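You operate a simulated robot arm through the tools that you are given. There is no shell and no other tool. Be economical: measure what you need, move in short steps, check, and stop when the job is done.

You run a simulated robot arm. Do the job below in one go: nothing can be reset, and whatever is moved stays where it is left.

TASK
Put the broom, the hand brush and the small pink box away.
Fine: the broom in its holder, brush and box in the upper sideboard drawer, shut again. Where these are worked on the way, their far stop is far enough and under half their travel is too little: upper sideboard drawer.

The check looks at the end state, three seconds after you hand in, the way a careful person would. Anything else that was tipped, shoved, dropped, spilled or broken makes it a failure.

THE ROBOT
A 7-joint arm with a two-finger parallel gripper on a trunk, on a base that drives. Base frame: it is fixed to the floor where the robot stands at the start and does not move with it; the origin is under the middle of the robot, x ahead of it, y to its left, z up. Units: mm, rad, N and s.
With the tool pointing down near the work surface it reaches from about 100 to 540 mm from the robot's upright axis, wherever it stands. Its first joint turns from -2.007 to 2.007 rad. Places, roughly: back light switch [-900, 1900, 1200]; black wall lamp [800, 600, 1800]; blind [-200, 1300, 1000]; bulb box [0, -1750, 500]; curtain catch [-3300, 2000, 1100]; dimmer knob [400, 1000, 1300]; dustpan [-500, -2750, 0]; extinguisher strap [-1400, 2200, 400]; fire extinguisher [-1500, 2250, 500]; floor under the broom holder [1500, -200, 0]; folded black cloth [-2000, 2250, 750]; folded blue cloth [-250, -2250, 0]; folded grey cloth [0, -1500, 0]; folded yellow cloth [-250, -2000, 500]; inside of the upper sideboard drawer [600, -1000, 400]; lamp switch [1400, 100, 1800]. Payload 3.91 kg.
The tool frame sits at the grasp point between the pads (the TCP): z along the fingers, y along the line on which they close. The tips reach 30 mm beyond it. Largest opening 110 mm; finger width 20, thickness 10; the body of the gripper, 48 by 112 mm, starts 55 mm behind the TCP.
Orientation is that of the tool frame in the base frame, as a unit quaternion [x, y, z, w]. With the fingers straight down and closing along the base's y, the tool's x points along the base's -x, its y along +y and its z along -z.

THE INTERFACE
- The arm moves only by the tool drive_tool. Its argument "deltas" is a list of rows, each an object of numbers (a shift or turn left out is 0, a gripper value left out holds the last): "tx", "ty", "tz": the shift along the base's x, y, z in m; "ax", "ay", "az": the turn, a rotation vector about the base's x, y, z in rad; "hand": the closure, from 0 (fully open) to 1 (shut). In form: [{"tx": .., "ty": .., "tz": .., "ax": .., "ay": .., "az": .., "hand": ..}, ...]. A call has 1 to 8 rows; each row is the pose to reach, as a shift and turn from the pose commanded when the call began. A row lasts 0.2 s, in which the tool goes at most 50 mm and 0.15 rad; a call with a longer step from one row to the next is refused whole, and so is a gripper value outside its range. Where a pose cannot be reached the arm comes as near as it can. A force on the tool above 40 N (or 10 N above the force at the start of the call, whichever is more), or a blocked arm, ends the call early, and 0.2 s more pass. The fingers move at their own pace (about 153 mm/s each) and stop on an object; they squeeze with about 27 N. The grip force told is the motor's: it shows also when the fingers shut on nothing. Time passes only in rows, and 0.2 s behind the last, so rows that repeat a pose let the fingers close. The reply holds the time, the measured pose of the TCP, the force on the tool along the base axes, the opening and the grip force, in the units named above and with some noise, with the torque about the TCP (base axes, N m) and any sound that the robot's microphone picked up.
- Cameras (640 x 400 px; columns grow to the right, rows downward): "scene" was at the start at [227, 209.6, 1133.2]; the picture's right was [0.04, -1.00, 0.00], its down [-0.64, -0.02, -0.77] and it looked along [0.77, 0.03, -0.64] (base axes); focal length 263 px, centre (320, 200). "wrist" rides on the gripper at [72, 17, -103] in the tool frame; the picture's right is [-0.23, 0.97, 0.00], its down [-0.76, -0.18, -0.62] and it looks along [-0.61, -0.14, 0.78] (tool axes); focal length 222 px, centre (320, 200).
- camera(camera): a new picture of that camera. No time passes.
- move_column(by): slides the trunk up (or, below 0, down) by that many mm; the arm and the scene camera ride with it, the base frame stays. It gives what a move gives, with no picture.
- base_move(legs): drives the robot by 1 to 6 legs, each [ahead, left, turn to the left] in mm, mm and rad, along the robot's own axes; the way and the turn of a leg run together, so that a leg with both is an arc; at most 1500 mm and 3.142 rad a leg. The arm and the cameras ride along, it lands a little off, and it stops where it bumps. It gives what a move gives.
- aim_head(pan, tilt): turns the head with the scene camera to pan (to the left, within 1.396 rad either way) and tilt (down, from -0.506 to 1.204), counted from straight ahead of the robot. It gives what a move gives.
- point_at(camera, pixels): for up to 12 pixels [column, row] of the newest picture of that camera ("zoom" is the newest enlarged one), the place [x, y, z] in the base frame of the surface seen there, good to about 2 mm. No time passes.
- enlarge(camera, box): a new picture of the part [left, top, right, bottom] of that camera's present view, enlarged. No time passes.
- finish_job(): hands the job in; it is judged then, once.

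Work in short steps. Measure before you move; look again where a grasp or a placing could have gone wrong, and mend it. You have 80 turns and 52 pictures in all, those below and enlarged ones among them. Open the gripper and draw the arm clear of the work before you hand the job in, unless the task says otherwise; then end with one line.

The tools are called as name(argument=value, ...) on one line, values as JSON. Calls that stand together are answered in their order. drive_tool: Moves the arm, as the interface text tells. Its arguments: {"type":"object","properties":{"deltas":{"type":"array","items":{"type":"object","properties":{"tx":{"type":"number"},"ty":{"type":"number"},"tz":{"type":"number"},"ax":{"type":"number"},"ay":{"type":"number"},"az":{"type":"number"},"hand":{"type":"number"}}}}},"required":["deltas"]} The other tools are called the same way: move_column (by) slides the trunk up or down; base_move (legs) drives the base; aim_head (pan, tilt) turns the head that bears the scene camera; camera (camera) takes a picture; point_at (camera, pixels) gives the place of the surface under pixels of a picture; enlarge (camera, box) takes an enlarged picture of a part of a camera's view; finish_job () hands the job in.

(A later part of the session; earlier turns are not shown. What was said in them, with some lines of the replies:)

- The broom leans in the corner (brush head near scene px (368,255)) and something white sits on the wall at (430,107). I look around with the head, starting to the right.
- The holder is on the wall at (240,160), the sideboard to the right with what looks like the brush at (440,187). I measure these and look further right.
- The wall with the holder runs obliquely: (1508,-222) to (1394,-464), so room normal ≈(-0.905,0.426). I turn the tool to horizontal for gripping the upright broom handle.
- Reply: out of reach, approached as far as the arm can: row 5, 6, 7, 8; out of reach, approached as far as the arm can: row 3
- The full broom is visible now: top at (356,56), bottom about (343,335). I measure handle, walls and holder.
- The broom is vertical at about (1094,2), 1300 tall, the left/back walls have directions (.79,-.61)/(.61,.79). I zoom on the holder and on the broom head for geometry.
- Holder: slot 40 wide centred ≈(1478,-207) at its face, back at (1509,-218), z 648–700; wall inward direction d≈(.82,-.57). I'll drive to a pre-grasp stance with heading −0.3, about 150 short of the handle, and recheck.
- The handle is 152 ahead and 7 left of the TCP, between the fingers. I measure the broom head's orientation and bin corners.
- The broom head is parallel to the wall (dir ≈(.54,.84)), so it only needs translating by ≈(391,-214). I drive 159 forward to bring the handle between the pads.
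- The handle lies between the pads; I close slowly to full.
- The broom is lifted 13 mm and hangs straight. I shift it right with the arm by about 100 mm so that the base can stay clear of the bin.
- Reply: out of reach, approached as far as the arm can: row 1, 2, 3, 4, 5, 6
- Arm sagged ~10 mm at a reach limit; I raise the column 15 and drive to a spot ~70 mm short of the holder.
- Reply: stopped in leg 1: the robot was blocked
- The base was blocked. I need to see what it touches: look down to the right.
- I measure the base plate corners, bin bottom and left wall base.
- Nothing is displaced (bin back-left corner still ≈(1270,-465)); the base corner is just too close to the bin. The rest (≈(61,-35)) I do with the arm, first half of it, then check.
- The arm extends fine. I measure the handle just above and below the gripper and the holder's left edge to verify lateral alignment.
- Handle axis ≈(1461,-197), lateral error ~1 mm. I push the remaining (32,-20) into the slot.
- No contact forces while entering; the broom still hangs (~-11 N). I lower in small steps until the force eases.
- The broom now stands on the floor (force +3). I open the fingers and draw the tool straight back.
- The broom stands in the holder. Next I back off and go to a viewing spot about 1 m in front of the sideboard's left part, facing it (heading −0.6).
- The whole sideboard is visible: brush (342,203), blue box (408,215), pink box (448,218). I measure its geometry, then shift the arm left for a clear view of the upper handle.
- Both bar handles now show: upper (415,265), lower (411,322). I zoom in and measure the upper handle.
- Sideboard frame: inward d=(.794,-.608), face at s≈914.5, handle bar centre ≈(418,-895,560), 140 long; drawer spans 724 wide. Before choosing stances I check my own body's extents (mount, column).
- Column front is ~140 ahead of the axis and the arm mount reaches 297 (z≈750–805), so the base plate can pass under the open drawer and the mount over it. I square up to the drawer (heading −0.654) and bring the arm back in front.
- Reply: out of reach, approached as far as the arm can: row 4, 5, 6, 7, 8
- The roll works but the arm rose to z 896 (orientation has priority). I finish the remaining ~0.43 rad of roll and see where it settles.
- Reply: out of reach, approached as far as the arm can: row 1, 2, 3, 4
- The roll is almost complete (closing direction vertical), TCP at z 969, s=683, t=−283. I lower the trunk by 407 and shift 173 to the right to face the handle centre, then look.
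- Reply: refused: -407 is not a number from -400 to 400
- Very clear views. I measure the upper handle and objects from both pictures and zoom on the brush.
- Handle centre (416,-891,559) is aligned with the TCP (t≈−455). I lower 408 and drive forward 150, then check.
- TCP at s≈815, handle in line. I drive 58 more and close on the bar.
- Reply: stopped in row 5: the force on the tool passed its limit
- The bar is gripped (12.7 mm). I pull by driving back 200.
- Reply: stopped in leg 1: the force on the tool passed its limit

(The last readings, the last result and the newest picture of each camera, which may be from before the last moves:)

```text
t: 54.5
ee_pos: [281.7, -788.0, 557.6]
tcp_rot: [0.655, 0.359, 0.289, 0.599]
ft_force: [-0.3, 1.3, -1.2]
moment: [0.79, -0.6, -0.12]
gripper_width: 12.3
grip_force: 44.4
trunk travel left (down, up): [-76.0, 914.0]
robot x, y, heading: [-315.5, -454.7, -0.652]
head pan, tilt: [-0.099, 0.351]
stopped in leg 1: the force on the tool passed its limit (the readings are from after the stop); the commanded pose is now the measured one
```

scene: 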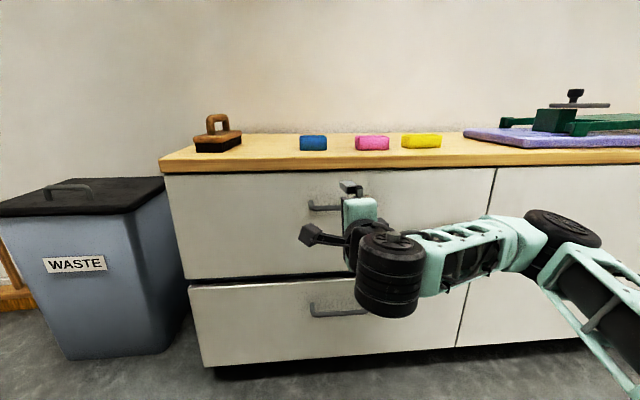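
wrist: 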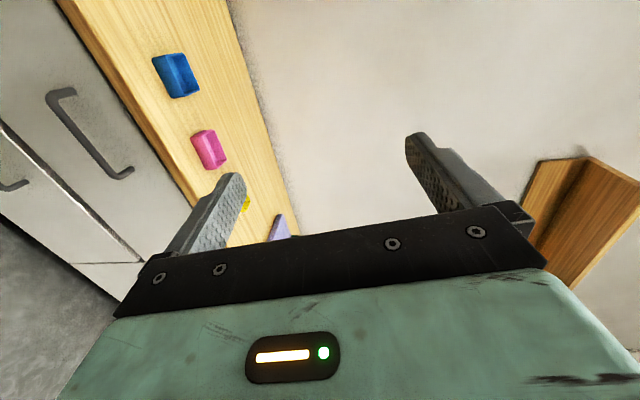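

Opened ~167 mm, then a force stop. I try another 100 to see whether that is the end stop.

base_move(legs=[[-100, 0, 0]])

camera(camera="scene")

```text
t: 55.6
ee_pos: [201.4, -725.3, 557.5]
tcp_rot: [0.654, 0.359, 0.288, 0.6]
ft_force: [-11.1, -10.7, -1.5]
moment: [0.72, -0.5, -0.72]
gripper_width: 12.6
grip_force: 44.7
trunk travel left (down, up): [-76.0, 914.0]
robot x, y, heading: [-400.5, -393.0, -0.655]
head pan, tilt: [-0.099, 0.351]
```

```text
21 pictures are left
```

scene: 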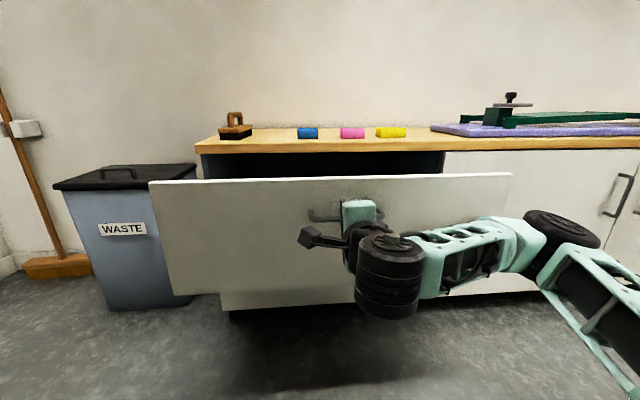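

The drawer is open 269 mm (front at s≈645). I release, back off 150 and raise the trunk.

drive_tool(deltas=[{"hand": 0.6}, {"hand": 0.2}, {"hand": 0}, {"hand": 0}])

base_move(legs=[[-130, 0, 0]])

move_column(by=400)

drive_tool(deltas=[{"ax": -0.113, "ay": 0.087, "tz": -0.02}, {"ax": -0.226, "ay": 0.173, "tz": -0.04}, {"ax": -0.338, "ay": 0.259, "tz": -0.07}, {"ax": -0.451, "ay": 0.345, "tz": -0.1}, {"ax": -0.564, "ay": 0.432, "tz": -0.13}, {"ax": -0.677, "ay": 0.518, "tz": -0.16}, {"ax": -0.79, "ay": 0.605, "tz": -0.18}, {"ax": -0.903, "ay": 0.691, "tz": -0.2}])

drive_tool(deltas=[{"ax": -0.113, "ay": 0.087}, {"ax": -0.226, "ay": 0.173}, {"ax": -0.28, "ay": 0.215}, {"ax": -0.28, "ay": 0.215}])

```text
t: 56.6
ee_pos: [200.8, -724.9, 557.0]
tcp_rot: [0.654, 0.36, 0.288, 0.6]
ft_force: [0.1, 0.2, -0.2]
moment: [-0.03, 0.0, 0.02]
gripper_width: 110.0
grip_force: 0.0
trunk travel left (down, up): [-76.0, 914.0]
robot x, y, heading: [-400.4, -388.1, -0.649]
head pan, tilt: [-0.099, 0.351]
```

```text
t: 57.9
ee_pos: [98.6, -644.9, 556.0]
tcp_rot: [0.654, 0.36, 0.289, 0.599]
ft_force: [-0.4, 0.5, 0.0]
moment: [0.01, 0.0, 0.05]
gripper_width: 110.0
grip_force: 0.0
trunk travel left (down, up): [-76.0, 914.0]
robot x, y, heading: [-504.0, -306.5, -0.643]
head pan, tilt: [-0.099, 0.351]
```

```text
t: 61.7
ee_pos: [98.8, -644.5, 957.0]
tcp_rot: [0.654, 0.361, 0.289, 0.599]
ft_force: [1.2, 0.0, 0.3]
moment: [0.0, -0.06, 0.02]
gripper_width: 109.9
grip_force: 0.0
trunk travel left (down, up): [-476.0, 514.0]
robot x, y, heading: [-502.8, -310.7, -0.652]
head pan, tilt: [-0.099, 0.351]
```

```text
t: 63.5
ee_pos: [96.6, -645.3, 758.0]
tcp_rot: [0.388, 0.624, -0.126, 0.667]
ft_force: [0.4, 0.4, -0.7]
moment: [0.0, -0.01, 0.01]
gripper_width: 109.9
grip_force: 0.0
trunk travel left (down, up): [-476.0, 514.0]
robot x, y, heading: [-507.5, -312.2, -0.649]
head pan, tilt: [-0.099, 0.351]
```

```text
t: 64.5
ee_pos: [97.8, -644.3, 757.6]
tcp_rot: [0.276, 0.668, -0.251, 0.644]
ft_force: [-0.3, 0.0, 0.9]
moment: [-0.02, -0.02, 0.0]
gripper_width: 110.1
grip_force: 0.1
trunk travel left (down, up): [-476.0, 514.0]
robot x, y, heading: [-506.0, -312.4, -0.646]
head pan, tilt: [-0.099, 0.351]
```

The tool is horizontal again with yaw −0.76. I correct the yaw by +0.11, then pitch the tool down to ~65° while drawing it in 90 mm.

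drive_tool(deltas=[{"az": 0.11}, {"az": 0.11}])

drive_tool(deltas=[{"ax": 0.085, "ay": 0.111, "tx": -0.009, "ty": 0.007}, {"ax": 0.17, "ay": 0.222, "tx": -0.018, "ty": 0.014}, {"ax": 0.255, "ay": 0.333, "tx": -0.027, "ty": 0.021}, {"ax": 0.34, "ay": 0.444, "tx": -0.036, "ty": 0.028}, {"ax": 0.425, "ay": 0.555, "tx": -0.045, "ty": 0.035}, {"ax": 0.51, "ay": 0.666, "tx": -0.054, "ty": 0.042}, {"ax": 0.595, "ay": 0.777, "tx": -0.063, "ty": 0.049}, {"ax": 0.66, "ay": 0.862, "tx": -0.072, "ty": 0.056}])

aim_head(pan=-0.1, tilt=0.6)

camera(camera="scene")

```text
t: 65.1
ee_pos: [98.9, -645.5, 757.5]
tcp_rot: [0.24, 0.682, -0.215, 0.657]
ft_force: [0.4, 0.0, -0.3]
moment: [-0.02, 0.03, -0.01]
gripper_width: 110.0
grip_force: 0.1
trunk travel left (down, up): [-476.0, 514.0]
robot x, y, heading: [-504.3, -313.8, -0.646]
head pan, tilt: [-0.099, 0.351]
```

```text
t: 66.9
ee_pos: [26.2, -589.7, 759.5]
tcp_rot: [0.323, 0.921, -0.068, 0.206]
ft_force: [0.2, -0.4, -0.1]
moment: [-0.01, 0.0, -0.01]
gripper_width: 110.0
grip_force: 0.1
trunk travel left (down, up): [-476.0, 514.0]
robot x, y, heading: [-506.1, -310.0, -0.651]
head pan, tilt: [-0.099, 0.351]
```

```text
t: 67.7
ee_pos: [27.8, -589.7, 758.3]
tcp_rot: [0.323, 0.921, -0.069, 0.208]
ft_force: [-0.4, -0.3, -1.3]
moment: [0.02, 0.0, -0.02]
gripper_width: 110.2
grip_force: 0.1
trunk travel left (down, up): [-476.0, 514.0]
robot x, y, heading: [-505.0, -312.7, -0.65]
head pan, tilt: [-0.099, 0.6]
```

```text
20 pictures are left
```

scene: 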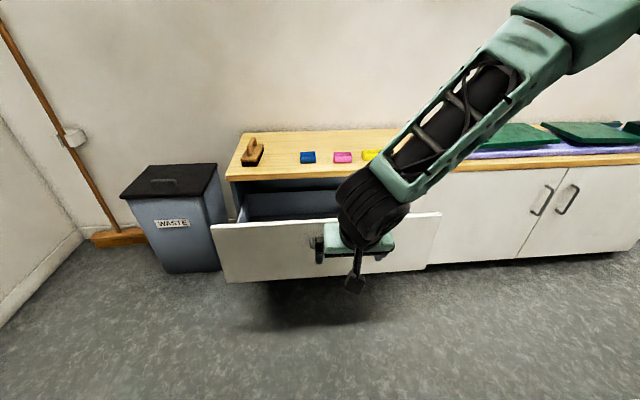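

All poses were reached: tool pitched 65°, 591 ahead and 104 left of the axis. I zoom on the objects and measure.

enlarge(camera="scene", box=[225, 125, 385, 225])

point_at(camera="zoom", pixels=[[112, 52], [132, 80], [75, 155], [138, 165], [305, 128], [362, 150], [430, 128], [436, 150], [512, 128], [548, 128], [200, 350], [60, 400]])

```text
4.00 times, centred on (305, 175) of scene
```

zoom: 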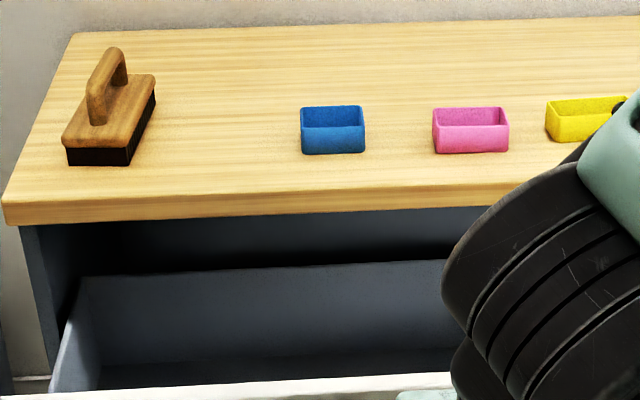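

```text
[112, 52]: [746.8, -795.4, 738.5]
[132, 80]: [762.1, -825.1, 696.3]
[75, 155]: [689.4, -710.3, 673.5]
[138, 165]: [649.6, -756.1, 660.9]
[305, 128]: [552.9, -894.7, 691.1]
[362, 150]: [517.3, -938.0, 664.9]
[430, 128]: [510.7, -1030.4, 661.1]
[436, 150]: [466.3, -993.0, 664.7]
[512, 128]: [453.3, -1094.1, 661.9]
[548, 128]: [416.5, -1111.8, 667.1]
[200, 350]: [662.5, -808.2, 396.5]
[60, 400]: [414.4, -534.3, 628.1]
```

point_at(camera="zoom", pixels=[[434, 125], [508, 126], [502, 109], [440, 110], [470, 140], [470, 118], [98, 85], [117, 58], [107, 68], [65, 140], [152, 82], [104, 138]])

```text
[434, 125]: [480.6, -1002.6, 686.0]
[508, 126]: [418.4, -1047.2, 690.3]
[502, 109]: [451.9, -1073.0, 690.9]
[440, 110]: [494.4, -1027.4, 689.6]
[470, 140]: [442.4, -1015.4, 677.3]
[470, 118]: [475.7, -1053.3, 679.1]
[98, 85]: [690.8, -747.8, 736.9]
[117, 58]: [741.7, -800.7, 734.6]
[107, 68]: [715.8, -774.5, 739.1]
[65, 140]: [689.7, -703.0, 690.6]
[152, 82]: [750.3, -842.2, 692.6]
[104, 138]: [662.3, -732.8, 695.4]
```

Brush: handle bar centre s=1040, t=−176, top z 739, running in depth. Pink box: centre (459,−1033), 74×47, rim z 690. I extend the arm by 50, raise 30, and drive left 275 and forward 500 to stand off the brush.

drive_tool(deltas=[{"tx": 0.013, "ty": -0.01, "tz": 0.01}, {"tx": 0.026, "ty": -0.02, "tz": 0.02}, {"tx": 0.04, "ty": -0.0304, "tz": 0.03}, {"tx": 0.04, "ty": -0.0304, "tz": 0.03}])

base_move(legs=[[0, 275, 0], [500, 0, 0]])

```text
t: 68.7
ee_pos: [66.5, -618.7, 787.0]
tcp_rot: [0.324, 0.92, -0.069, 0.209]
ft_force: [-0.3, 0.1, -0.1]
moment: [0.01, 0.01, -0.01]
gripper_width: 110.0
grip_force: 0.0
trunk travel left (down, up): [-476.0, 514.0]
robot x, y, heading: [-507.9, -312.6, -0.653]
head pan, tilt: [-0.099, 0.6]
```

```text
t: 73.2
ee_pos: [645.9, -702.8, 787.8]
tcp_rot: [0.319, 0.923, -0.068, 0.207]
ft_force: [-0.1, 0.5, 0.4]
moment: [0.02, 0.01, 0.02]
gripper_width: 110.2
grip_force: 0.1
trunk travel left (down, up): [-476.0, 514.0]
robot x, y, heading: [70.4, -401.7, -0.635]
head pan, tilt: [-0.099, 0.6]
```

TCP is at s=940, t=−165, heading 0.02 off. I go forward 100 with a −0.018 turn, then look through the wrist camera.

base_move(legs=[[99, 0, -0.018]])

camera(camera="wrist")

```text
t: 74.3
ee_pos: [718.1, -771.0, 787.3]
tcp_rot: [0.326, 0.92, -0.069, 0.206]
ft_force: [0.5, -0.1, 1.2]
moment: [-0.03, 0.03, -0.05]
gripper_width: 110.1
grip_force: 0.1
trunk travel left (down, up): [-476.0, 514.0]
robot x, y, heading: [151.8, -457.1, -0.66]
head pan, tilt: [-0.099, 0.6]
```

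```text
18 pictures are left
```

wrist: 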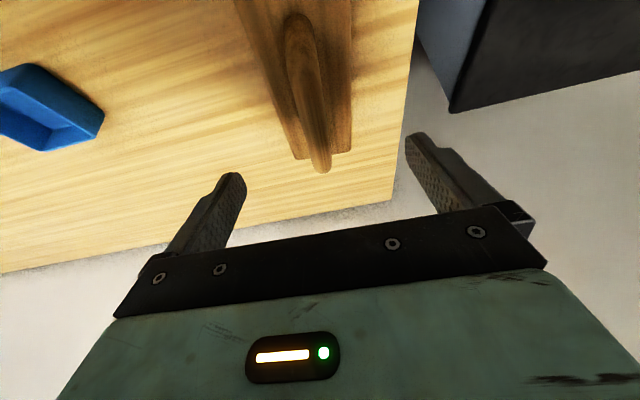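

TCP is over the handle bar centre (s=1039, t=−176). I lower 55 and close.

move_column(by=-55)

drive_tool(deltas=[{"hand": 0.5}, {"hand": 0.75}, {"hand": 1}, {"hand": 1}, {"hand": 1}])

move_column(by=65)

camera(camera="scene")

```text
t: 75.3
ee_pos: [718.2, -769.9, 731.8]
tcp_rot: [0.326, 0.92, -0.07, 0.208]
ft_force: [0.0, 0.4, -0.1]
moment: [-0.01, 0.0, 0.01]
gripper_width: 109.7
grip_force: 0.0
trunk travel left (down, up): [-421.0, 569.0]
robot x, y, heading: [146.2, -460.7, -0.657]
head pan, tilt: [-0.099, 0.6]
```

```text
t: 76.5
ee_pos: [718.6, -770.7, 732.0]
tcp_rot: [0.326, 0.92, -0.069, 0.208]
ft_force: [-1.8, 0.9, 0.1]
moment: [-0.01, -0.23, 0.06]
gripper_width: 17.4
grip_force: 26.7
trunk travel left (down, up): [-421.0, 569.0]
robot x, y, heading: [148.0, -459.7, -0.656]
head pan, tilt: [-0.099, 0.6]
```

```text
t: 77.5
ee_pos: [717.4, -769.0, 797.4]
tcp_rot: [0.326, 0.92, -0.069, 0.207]
ft_force: [0.7, 0.1, -1.6]
moment: [0.0, 0.04, 0.01]
gripper_width: 17.5
grip_force: 26.7
trunk travel left (down, up): [-486.0, 504.0]
robot x, y, heading: [145.9, -460.3, -0.656]
head pan, tilt: [-0.099, 0.6]
```

```text
17 pictures are left
```

scene: 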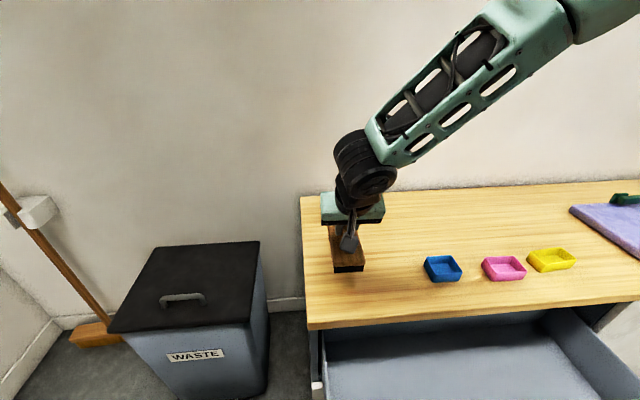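

Brush is lifted. I measure the drawer's floor and walls.

point_at(camera="scene", pixels=[[430, 370], [540, 375], [360, 380], [450, 338], [314, 385], [325, 340], [580, 360], [500, 385]])

base_move(legs=[[-130, 0, 0], [-120, -120, 0]])

aim_head(pan=-0.1, tilt=0.8)

camera(camera="scene")

```text
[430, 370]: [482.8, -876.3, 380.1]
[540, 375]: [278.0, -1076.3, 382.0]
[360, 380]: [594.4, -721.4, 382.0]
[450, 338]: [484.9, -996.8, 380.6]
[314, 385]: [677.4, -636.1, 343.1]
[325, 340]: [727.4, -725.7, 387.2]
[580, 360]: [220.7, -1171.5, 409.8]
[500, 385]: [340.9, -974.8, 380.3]
```

```text
t: 79.9
ee_pos: [447.3, -709.6, 797.5]
tcp_rot: [0.326, 0.92, -0.069, 0.208]
ft_force: [-0.3, 1.4, -1.7]
moment: [0.0, 0.01, -0.01]
gripper_width: 17.3
grip_force: 26.9
trunk travel left (down, up): [-486.0, 504.0]
robot x, y, heading: [-121.9, -396.9, -0.657]
head pan, tilt: [-0.099, 0.6]
```

```text
t: 80.6
ee_pos: [447.3, -709.9, 798.2]
tcp_rot: [0.327, 0.92, -0.07, 0.206]
ft_force: [-0.1, 0.5, -1.7]
moment: [0.02, 0.01, -0.03]
gripper_width: 17.4
grip_force: 27.0
trunk travel left (down, up): [-486.0, 504.0]
robot x, y, heading: [-124.6, -399.1, -0.653]
head pan, tilt: [-0.099, 0.799]
```

```text
16 pictures are left
```

scene: 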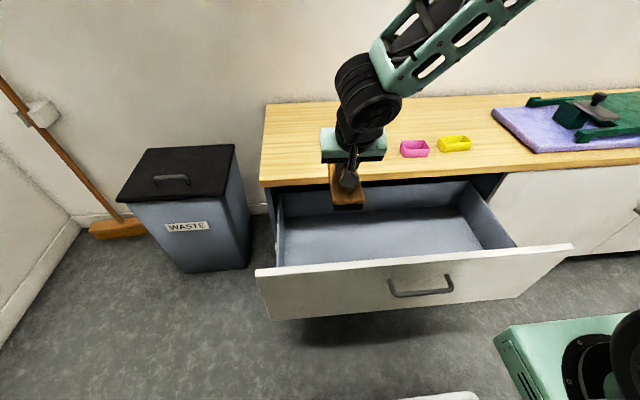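

Drawer floor is z=381. I move 28 further in (s≈815) to keep the wrist camera off the drawer front, then lower 280 and check.

base_move(legs=[[28, 0, 0]])

move_column(by=-230)

camera(camera="scene")

```text
t: 81.4
ee_pos: [469.1, -727.8, 796.8]
tcp_rot: [0.326, 0.92, -0.069, 0.207]
ft_force: [0.9, -0.1, -1.8]
moment: [0.02, -0.02, 0.03]
gripper_width: 17.4
grip_force: 27.5
trunk travel left (down, up): [-486.0, 504.0]
robot x, y, heading: [-102.2, -413.7, -0.658]
head pan, tilt: [-0.099, 0.799]
```

```text
t: 83.9
ee_pos: [469.5, -726.4, 567.7]
tcp_rot: [0.327, 0.92, -0.069, 0.206]
ft_force: [-0.2, 0.4, -1.8]
moment: [0.0, 0.04, 0.0]
gripper_width: 17.2
grip_force: 27.2
trunk travel left (down, up): [-256.0, 734.0]
robot x, y, heading: [-100.4, -411.5, -0.657]
head pan, tilt: [-0.099, 0.799]
```

```text
15 pictures are left
```

scene: 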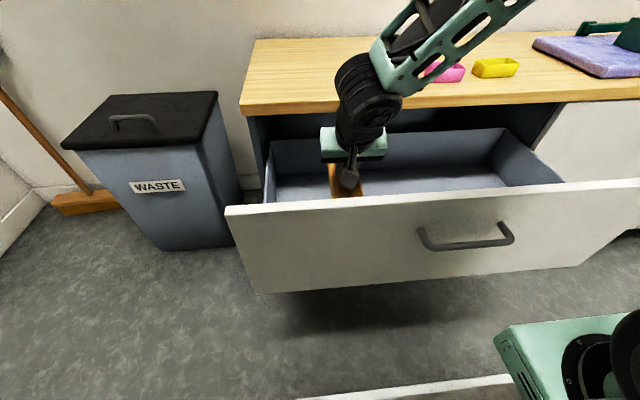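

Clear so far. I lower another 110 (brush bottom ≈5 mm above the floor), then to contact.

move_column(by=-110)

move_column(by=-5)

```text
t: 85.3
ee_pos: [469.4, -725.9, 459.1]
tcp_rot: [0.326, 0.92, -0.069, 0.207]
ft_force: [0.5, 0.2, -1.0]
moment: [-0.02, 0.0, 0.03]
gripper_width: 17.5
grip_force: 27.0
trunk travel left (down, up): [-146.0, 844.0]
robot x, y, heading: [-101.6, -410.9, -0.656]
head pan, tilt: [-0.099, 0.799]
```

```text
t: 85.8
ee_pos: [469.2, -726.2, 452.1]
tcp_rot: [0.326, 0.92, -0.07, 0.207]
ft_force: [0.3, 0.2, -0.1]
moment: [-0.09, -0.11, 0.01]
gripper_width: 17.6
grip_force: 26.8
trunk travel left (down, up): [-141.0, 849.0]
robot x, y, heading: [-102.1, -412.5, -0.652]
head pan, tilt: [-0.099, 0.799]
```

The weight is off: brush on the floor. I open partway, raise 340, and view.

drive_tool(deltas=[{"hand": 0.7}, {"hand": 0.5}, {"hand": 0.4}])

move_column(by=340)

camera(camera="scene")

```text
t: 86.6
ee_pos: [469.2, -727.6, 452.8]
tcp_rot: [0.327, 0.92, -0.069, 0.207]
ft_force: [0.0, 0.6, -0.2]
moment: [-0.01, -0.02, 0.01]
gripper_width: 66.1
grip_force: 0.1
trunk travel left (down, up): [-141.0, 849.0]
robot x, y, heading: [-103.3, -412.2, -0.659]
head pan, tilt: [-0.099, 0.799]
```

```text
t: 90.0
ee_pos: [469.7, -727.2, 792.4]
tcp_rot: [0.327, 0.919, -0.069, 0.208]
ft_force: [-0.1, 0.8, 0.1]
moment: [0.03, -0.03, -0.02]
gripper_width: 65.8
grip_force: 0.1
trunk travel left (down, up): [-481.0, 509.0]
robot x, y, heading: [-105.3, -413.7, -0.654]
head pan, tilt: [-0.099, 0.799]
```

```text
14 pictures are left
```

scene: 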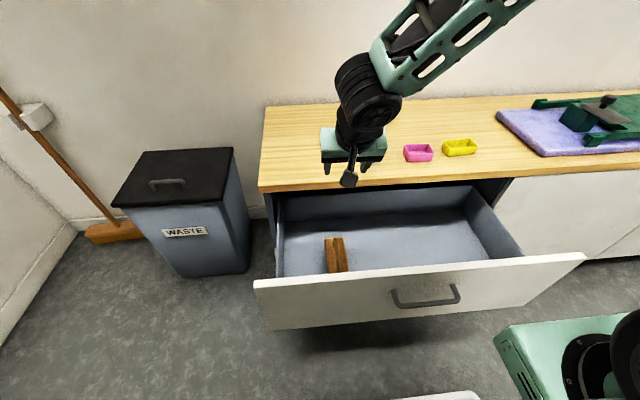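

The brush lies in the drawer. I re-measure the pink box at (418,153).

enlarge(camera="scene", box=[395, 130, 485, 175])

```text
7.11 times, centred on (440, 152) of scene
```

zoom: 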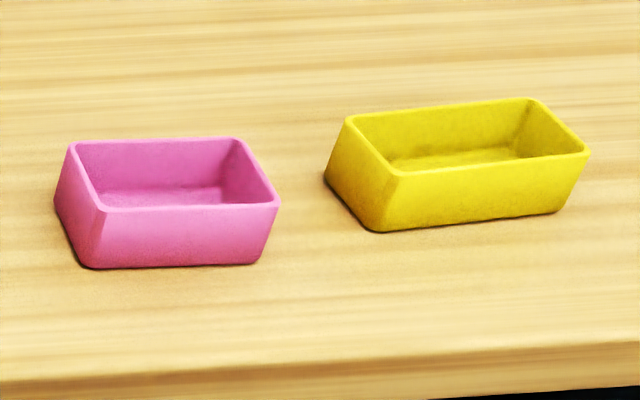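

point_at(camera="zoom", pixels=[[72, 146], [236, 141], [276, 203], [102, 210], [90, 262], [255, 260], [60, 205], [349, 118], [398, 172], [330, 175], [375, 225], [120, 190]])

```text
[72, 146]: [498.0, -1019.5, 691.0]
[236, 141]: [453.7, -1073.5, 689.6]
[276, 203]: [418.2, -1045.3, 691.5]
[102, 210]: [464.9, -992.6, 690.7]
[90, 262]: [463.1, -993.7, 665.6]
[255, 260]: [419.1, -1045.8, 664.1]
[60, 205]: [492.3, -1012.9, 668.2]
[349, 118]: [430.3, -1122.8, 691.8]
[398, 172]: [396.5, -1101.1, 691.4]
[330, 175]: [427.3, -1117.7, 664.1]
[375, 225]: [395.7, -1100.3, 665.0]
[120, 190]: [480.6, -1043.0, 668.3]
```

Pink box centre (459,−1033), rim z 691, 54 mm gap to yellow. I set the opening to 92 mm and drive right 249, forward 150.

drive_tool(deltas=[{"hand": 0.16}, {"hand": 0.16}])

base_move(legs=[[0, -249, 0], [150, 0, 0]])

```text
t: 90.5
ee_pos: [469.1, -726.4, 792.5]
tcp_rot: [0.326, 0.92, -0.069, 0.208]
ft_force: [-0.1, -0.5, 0.1]
moment: [0.0, 0.02, -0.01]
gripper_width: 92.3
grip_force: 0.1
trunk travel left (down, up): [-481.0, 509.0]
robot x, y, heading: [-102.6, -417.3, -0.653]
head pan, tilt: [-0.099, 0.799]
```

```text
t: 93.3
ee_pos: [439.8, -1017.5, 792.6]
tcp_rot: [0.327, 0.92, -0.069, 0.206]
ft_force: [-0.4, 1.0, 0.5]
moment: [0.0, -0.03, 0.02]
gripper_width: 92.5
grip_force: 0.1
trunk travel left (down, up): [-481.0, 509.0]
robot x, y, heading: [-127.5, -701.2, -0.66]
head pan, tilt: [-0.099, 0.799]
```

TCP at s=968, t=−540.5. I nudge 15 forward with the arm plus a −0.04 yaw, lower 60 first, and look.

drive_tool(deltas=[{"tx": 0.012, "ty": -0.009, "az": -0.04}, {"tx": 0.012, "ty": -0.009, "az": -0.04}])

move_column(by=-60)

camera(camera="wrist")

camera(camera="scene")

```text
t: 93.9
ee_pos: [451.5, -1026.7, 792.6]
tcp_rot: [0.345, 0.913, -0.073, 0.206]
ft_force: [0.4, -0.7, -0.2]
moment: [-0.03, -0.02, -0.02]
gripper_width: 92.6
grip_force: 0.0
trunk travel left (down, up): [-481.0, 509.0]
robot x, y, heading: [-131.3, -702.3, -0.659]
head pan, tilt: [-0.099, 0.799]
```

```text
t: 94.9
ee_pos: [452.2, -1026.2, 731.3]
tcp_rot: [0.345, 0.913, -0.074, 0.206]
ft_force: [-0.3, -0.2, 0.6]
moment: [-0.03, -0.01, 0.01]
gripper_width: 92.5
grip_force: 0.0
trunk travel left (down, up): [-421.0, 569.0]
robot x, y, heading: [-131.3, -702.5, -0.663]
head pan, tilt: [-0.099, 0.799]
```

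```text
12 pictures are left
```

wrist: 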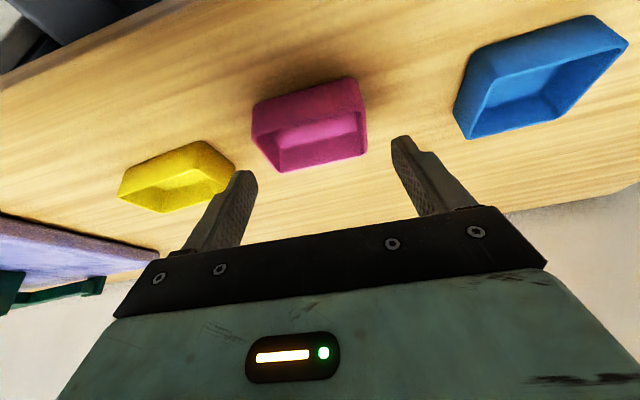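

```text
11 pictures are left
```

scene: 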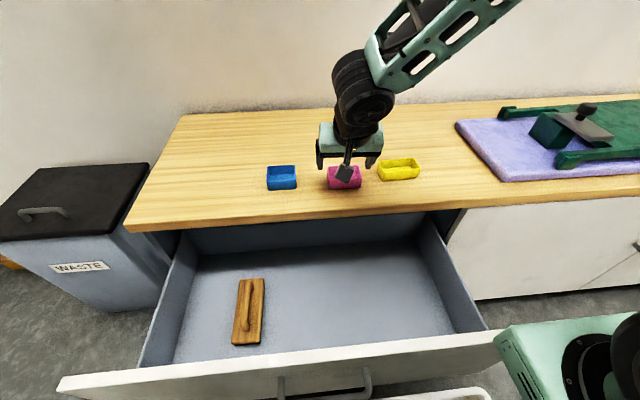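

The fingers straddle the pink box symmetrically, clear of blue and yellow. I lower 33 and close.

move_column(by=-33)

drive_tool(deltas=[{"hand": 0.25}, {"hand": 0.4}, {"hand": 0.6}, {"hand": 0.8}, {"hand": 1}, {"hand": 1}])

move_column(by=60)

camera(camera="scene")

```text
t: 95.7
ee_pos: [452.9, -1026.5, 698.4]
tcp_rot: [0.346, 0.912, -0.074, 0.206]
ft_force: [-0.6, 0.0, -0.5]
moment: [0.0, 0.0, -0.03]
gripper_width: 92.7
grip_force: 0.1
trunk travel left (down, up): [-388.0, 602.0]
robot x, y, heading: [-130.1, -708.0, -0.656]
head pan, tilt: [-0.099, 0.799]
```

```text
t: 97.1
ee_pos: [451.6, -1027.4, 699.2]
tcp_rot: [0.346, 0.912, -0.074, 0.207]
ft_force: [1.2, -0.2, -0.7]
moment: [0.03, -0.02, -0.04]
gripper_width: 73.2
grip_force: 27.2
trunk travel left (down, up): [-388.0, 602.0]
robot x, y, heading: [-127.3, -703.5, -0.656]
head pan, tilt: [-0.099, 0.799]
```

```text
t: 98.1
ee_pos: [452.3, -1026.0, 758.5]
tcp_rot: [0.346, 0.912, -0.074, 0.206]
ft_force: [0.8, 0.7, 0.2]
moment: [0.0, -0.03, -0.04]
gripper_width: 73.3
grip_force: 26.6
trunk travel left (down, up): [-448.0, 542.0]
robot x, y, heading: [-128.5, -705.5, -0.66]
head pan, tilt: [-0.099, 0.799]
```

```text
10 pictures are left
```

scene: 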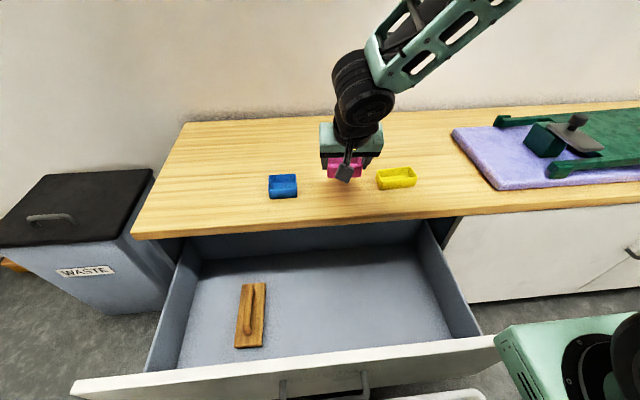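

The pink box is lifted. I back 168 to bring it over the drawer, lower 330 and then check contact.

base_move(legs=[[-166, 0, 0]])

move_column(by=-332)

move_column(by=-6)

```text
t: 99.6
ee_pos: [319.2, -923.2, 758.8]
tcp_rot: [0.346, 0.912, -0.073, 0.206]
ft_force: [-0.2, -0.4, -1.3]
moment: [-0.02, 0.02, -0.03]
gripper_width: 73.1
grip_force: 27.0
trunk travel left (down, up): [-448.0, 542.0]
robot x, y, heading: [-260.4, -602.5, -0.66]
head pan, tilt: [-0.099, 0.799]
```

```text
t: 102.8
ee_pos: [318.4, -923.1, 426.8]
tcp_rot: [0.346, 0.912, -0.074, 0.207]
ft_force: [0.9, 0.4, -0.1]
moment: [0.02, 0.03, 0.02]
gripper_width: 73.2
grip_force: 27.4
trunk travel left (down, up): [-116.0, 874.0]
robot x, y, heading: [-260.7, -600.6, -0.663]
head pan, tilt: [-0.099, 0.799]
```

```text
t: 103.4
ee_pos: [318.7, -924.0, 420.2]
tcp_rot: [0.346, 0.912, -0.074, 0.206]
ft_force: [0.2, -0.2, -0.2]
moment: [0.01, 0.0, 0.0]
gripper_width: 73.7
grip_force: 26.5
trunk travel left (down, up): [-110.0, 880.0]
robot x, y, heading: [-263.1, -598.5, -0.662]
head pan, tilt: [-0.099, 0.799]
```

The box is within ~2 mm of the floor. I open and raise the trunk 340.

drive_tool(deltas=[{"hand": 0.25}, {"hand": 0.15}, {"hand": 0.1}])

move_column(by=350)

camera(camera="scene")

```text
t: 104.2
ee_pos: [318.7, -924.2, 421.8]
tcp_rot: [0.346, 0.912, -0.074, 0.207]
ft_force: [0.6, 0.0, 0.3]
moment: [0.04, 0.0, 0.02]
gripper_width: 98.8
grip_force: 0.1
trunk travel left (down, up): [-110.0, 880.0]
robot x, y, heading: [-263.4, -600.7, -0.658]
head pan, tilt: [-0.099, 0.799]
```

```text
t: 107.6
ee_pos: [319.6, -924.1, 770.9]
tcp_rot: [0.346, 0.913, -0.074, 0.206]
ft_force: [-0.3, 0.4, 0.3]
moment: [0.0, 0.0, 0.0]
gripper_width: 99.2
grip_force: 0.0
trunk travel left (down, up): [-460.0, 530.0]
robot x, y, heading: [-261.8, -599.7, -0.654]
head pan, tilt: [-0.099, 0.799]
```

```text
9 pictures are left
```

scene: 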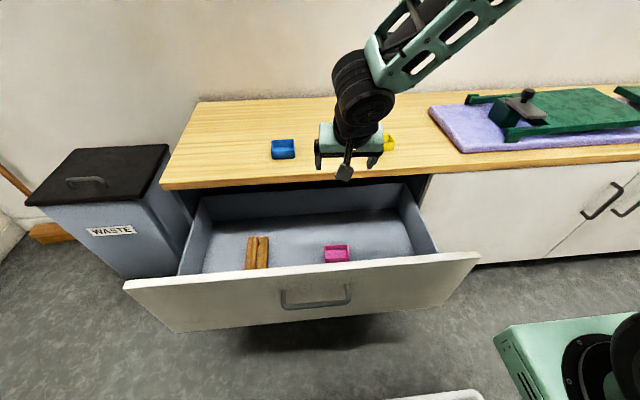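

Brush and box both lie in the drawer. I back out 300, shift left 83, close the fingers and lower so the tips (z≈600) face the panel above the handle.

base_move(legs=[[-300, 0, 0], [0, 83, 0]])

drive_tool(deltas=[{"hand": 1}, {"hand": 1}, {"hand": 1}, {"hand": 1}])

move_column(by=-141)

base_move(legs=[[80, 0, 0]])

camera(camera="scene")

```text
t: 110.3
ee_pos: [126.1, -668.8, 771.0]
tcp_rot: [0.343, 0.914, -0.072, 0.206]
ft_force: [0.0, -0.1, 0.0]
moment: [0.04, -0.01, -0.03]
gripper_width: 98.7
grip_force: 0.0
trunk travel left (down, up): [-460.0, 530.0]
robot x, y, heading: [-457.9, -350.9, -0.651]
head pan, tilt: [-0.099, 0.799]
```

```text
t: 111.3
ee_pos: [127.4, -670.5, 770.7]
tcp_rot: [0.343, 0.913, -0.073, 0.206]
ft_force: [-0.1, 0.5, 0.1]
moment: [0.03, 0.01, -0.02]
gripper_width: 0.0
grip_force: 26.8
trunk travel left (down, up): [-460.0, 530.0]
robot x, y, heading: [-457.4, -348.1, -0.652]
head pan, tilt: [-0.099, 0.799]
```

```text
t: 113.0
ee_pos: [126.2, -669.3, 629.4]
tcp_rot: [0.343, 0.913, -0.073, 0.207]
ft_force: [0.2, 0.4, 1.0]
moment: [-0.01, 0.02, -0.03]
gripper_width: 0.0
grip_force: 26.9
trunk travel left (down, up): [-319.0, 671.0]
robot x, y, heading: [-454.0, -349.7, -0.655]
head pan, tilt: [-0.099, 0.799]
```

```text
t: 114.1
ee_pos: [192.9, -720.4, 629.9]
tcp_rot: [0.343, 0.913, -0.073, 0.207]
ft_force: [0.1, -0.4, -0.4]
moment: [-0.02, -0.04, -0.01]
gripper_width: 0.0
grip_force: 27.4
trunk travel left (down, up): [-319.0, 671.0]
robot x, y, heading: [-392.3, -398.5, -0.655]
head pan, tilt: [-0.099, 0.799]
```

```text
8 pictures are left
```

scene: 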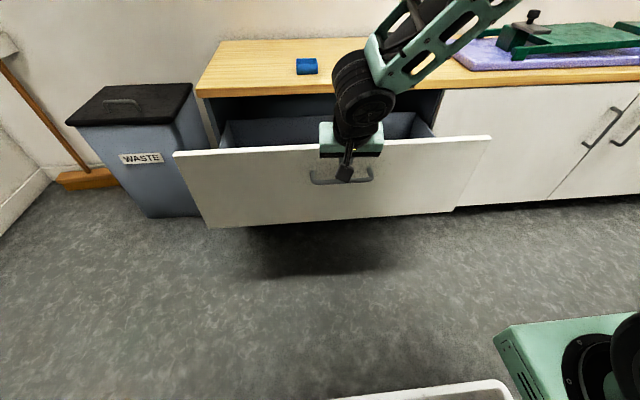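

Fingertips are just in front of the panel, centred above the handle. I push in steps.

base_move(legs=[[100, 0, 0], [100, 0, 0]])

base_move(legs=[[80, 0, 0]])

camera(camera="scene")

```text
t: 116.0
ee_pos: [355.1, -842.4, 629.5]
tcp_rot: [0.343, 0.913, -0.074, 0.207]
ft_force: [0.4, 0.1, -0.3]
moment: [0.03, 0.0, 0.03]
gripper_width: 0.0
grip_force: 26.9
trunk travel left (down, up): [-319.0, 671.0]
robot x, y, heading: [-231.6, -519.6, -0.652]
head pan, tilt: [-0.099, 0.799]
```

```text
t: 117.1
ee_pos: [418.4, -890.7, 629.3]
tcp_rot: [0.344, 0.913, -0.074, 0.206]
ft_force: [0.3, 0.7, 0.2]
moment: [0.01, -0.01, -0.01]
gripper_width: 0.0
grip_force: 27.1
trunk travel left (down, up): [-319.0, 671.0]
robot x, y, heading: [-165.7, -571.7, -0.654]
head pan, tilt: [-0.099, 0.799]
```

```text
7 pictures are left
```

scene: 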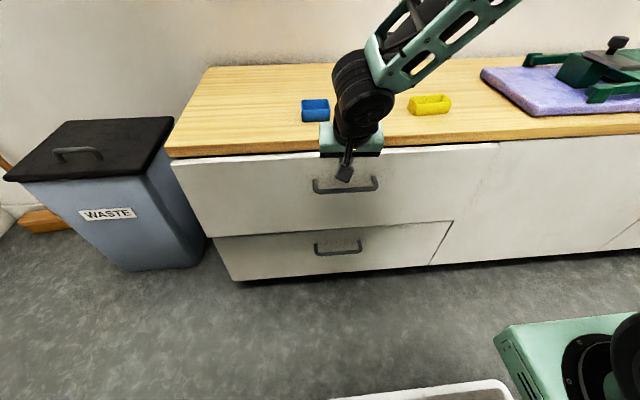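

Nearly shut. I measure panel vs. neighbour door to see the remaining gap.

point_at(camera="scene", pixels=[[270, 200], [430, 180], [550, 180], [230, 260], [400, 250]])

base_move(legs=[[14, 0, 0]])

```text
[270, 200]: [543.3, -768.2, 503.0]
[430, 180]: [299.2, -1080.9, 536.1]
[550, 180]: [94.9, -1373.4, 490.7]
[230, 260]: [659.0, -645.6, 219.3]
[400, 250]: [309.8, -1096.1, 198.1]
```

```text
t: 117.8
ee_pos: [429.7, -898.7, 630.3]
tcp_rot: [0.344, 0.913, -0.074, 0.206]
ft_force: [-0.3, -0.2, 0.2]
moment: [-0.01, 0.01, 0.0]
gripper_width: 0.0
grip_force: 26.7
trunk travel left (down, up): [-319.0, 671.0]
robot x, y, heading: [-157.1, -578.3, -0.65]
head pan, tilt: [-0.099, 0.799]
```

The panel was ~16 mm short, now ~2–3 mm. I push a few mm more until it meets resistance.

base_move(legs=[[6, 0, 0]])

drive_tool(deltas=[{"tx": 0.003, "ty": -0.0023}, {"tx": 0.006, "ty": -0.0045}, {"tx": 0.009, "ty": -0.007}])

```text
t: 118.6
ee_pos: [435.0, -902.6, 630.5]
tcp_rot: [0.343, 0.913, -0.073, 0.207]
ft_force: [-0.5, -0.2, -0.4]
moment: [-0.01, 0.04, -0.01]
gripper_width: 0.0
grip_force: 26.2
trunk travel left (down, up): [-319.0, 671.0]
robot x, y, heading: [-150.4, -588.6, -0.65]
head pan, tilt: [-0.099, 0.799]
```

```text
t: 119.1
ee_pos: [434.5, -901.5, 628.9]
tcp_rot: [0.342, 0.915, -0.073, 0.202]
ft_force: [-4.8, 3.9, 3.2]
moment: [0.05, 0.07, -0.02]
gripper_width: 0.3
grip_force: 26.9
trunk travel left (down, up): [-319.0, 671.0]
robot x, y, heading: [-151.0, -583.5, -0.651]
head pan, tilt: [-0.099, 0.799]
stopped in row 2: the force on the tool passed its limit (the readings are from after the stop); the commanded pose is now the measured one
```

Firm resistance: the drawer is on its stop. I back away 200, open the gripper and check everything.

base_move(legs=[[-300, 0, 0]])

drive_tool(deltas=[{"hand": 0}, {"hand": 0}, {"hand": 0}, {"hand": 0}])

aim_head(pan=0.15, tilt=0.55)

camera(camera="scene")

```text
t: 121.2
ee_pos: [196.9, -717.8, 628.2]
tcp_rot: [0.339, 0.916, -0.072, 0.202]
ft_force: [-0.6, 0.0, 0.3]
moment: [0.0, -0.02, 0.0]
gripper_width: 0.0
grip_force: 27.3
trunk travel left (down, up): [-319.0, 671.0]
robot x, y, heading: [-390.2, -403.7, -0.643]
head pan, tilt: [-0.099, 0.799]
```

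```text
t: 122.2
ee_pos: [197.3, -716.2, 627.6]
tcp_rot: [0.339, 0.916, -0.072, 0.202]
ft_force: [-0.8, 0.5, 0.2]
moment: [-0.01, -0.03, 0.01]
gripper_width: 110.1
grip_force: 0.1
trunk travel left (down, up): [-319.0, 671.0]
robot x, y, heading: [-394.2, -399.9, -0.649]
head pan, tilt: [-0.099, 0.799]
```

```text
t: 122.9
ee_pos: [196.5, -716.0, 627.5]
tcp_rot: [0.339, 0.916, -0.071, 0.202]
ft_force: [-0.7, 0.6, 0.6]
moment: [-0.01, -0.01, 0.02]
gripper_width: 109.9
grip_force: 0.0
trunk travel left (down, up): [-319.0, 671.0]
robot x, y, heading: [-393.9, -401.5, -0.649]
head pan, tilt: [0.15, 0.55]
```

```text
6 pictures are left
```

scene: 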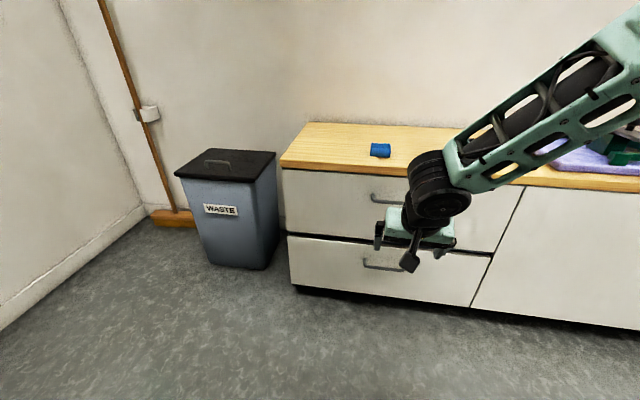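

point_at(camera="scene", pixels=[[330, 205], [480, 220], [560, 220], [330, 265], [148, 108], [120, 40], [158, 170], [275, 153], [290, 215]])

enlarge(camera="scene", box=[80, 60, 300, 280])

```text
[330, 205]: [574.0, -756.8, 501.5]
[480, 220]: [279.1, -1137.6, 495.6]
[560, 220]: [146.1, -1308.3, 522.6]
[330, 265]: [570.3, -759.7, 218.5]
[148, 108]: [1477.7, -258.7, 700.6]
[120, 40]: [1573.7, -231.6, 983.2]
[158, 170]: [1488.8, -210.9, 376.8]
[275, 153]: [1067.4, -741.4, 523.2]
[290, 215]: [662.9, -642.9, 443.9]
```

```text
1.82 times, centred on (190, 170) of scene
```

zoom: 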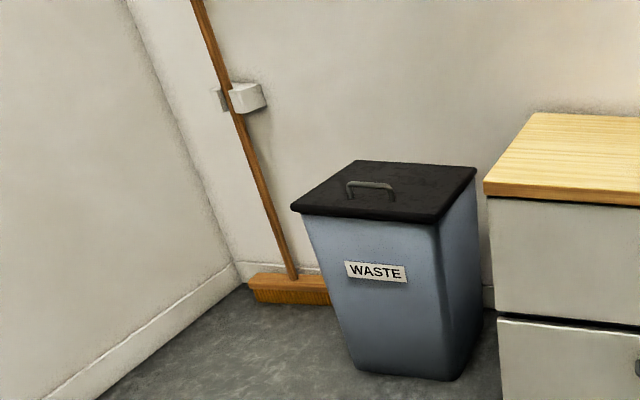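

The upper drawer's face is flush with its neighbours (s≈914), the broom stands in its holder, the bin is untouched, and the gripper is open and clear. I hand in.

finish_job()

```text
The job is handed in.
```

The broom stands in its holder, and the hand brush and pink box are in the upper sideboard drawer, which is shut again.
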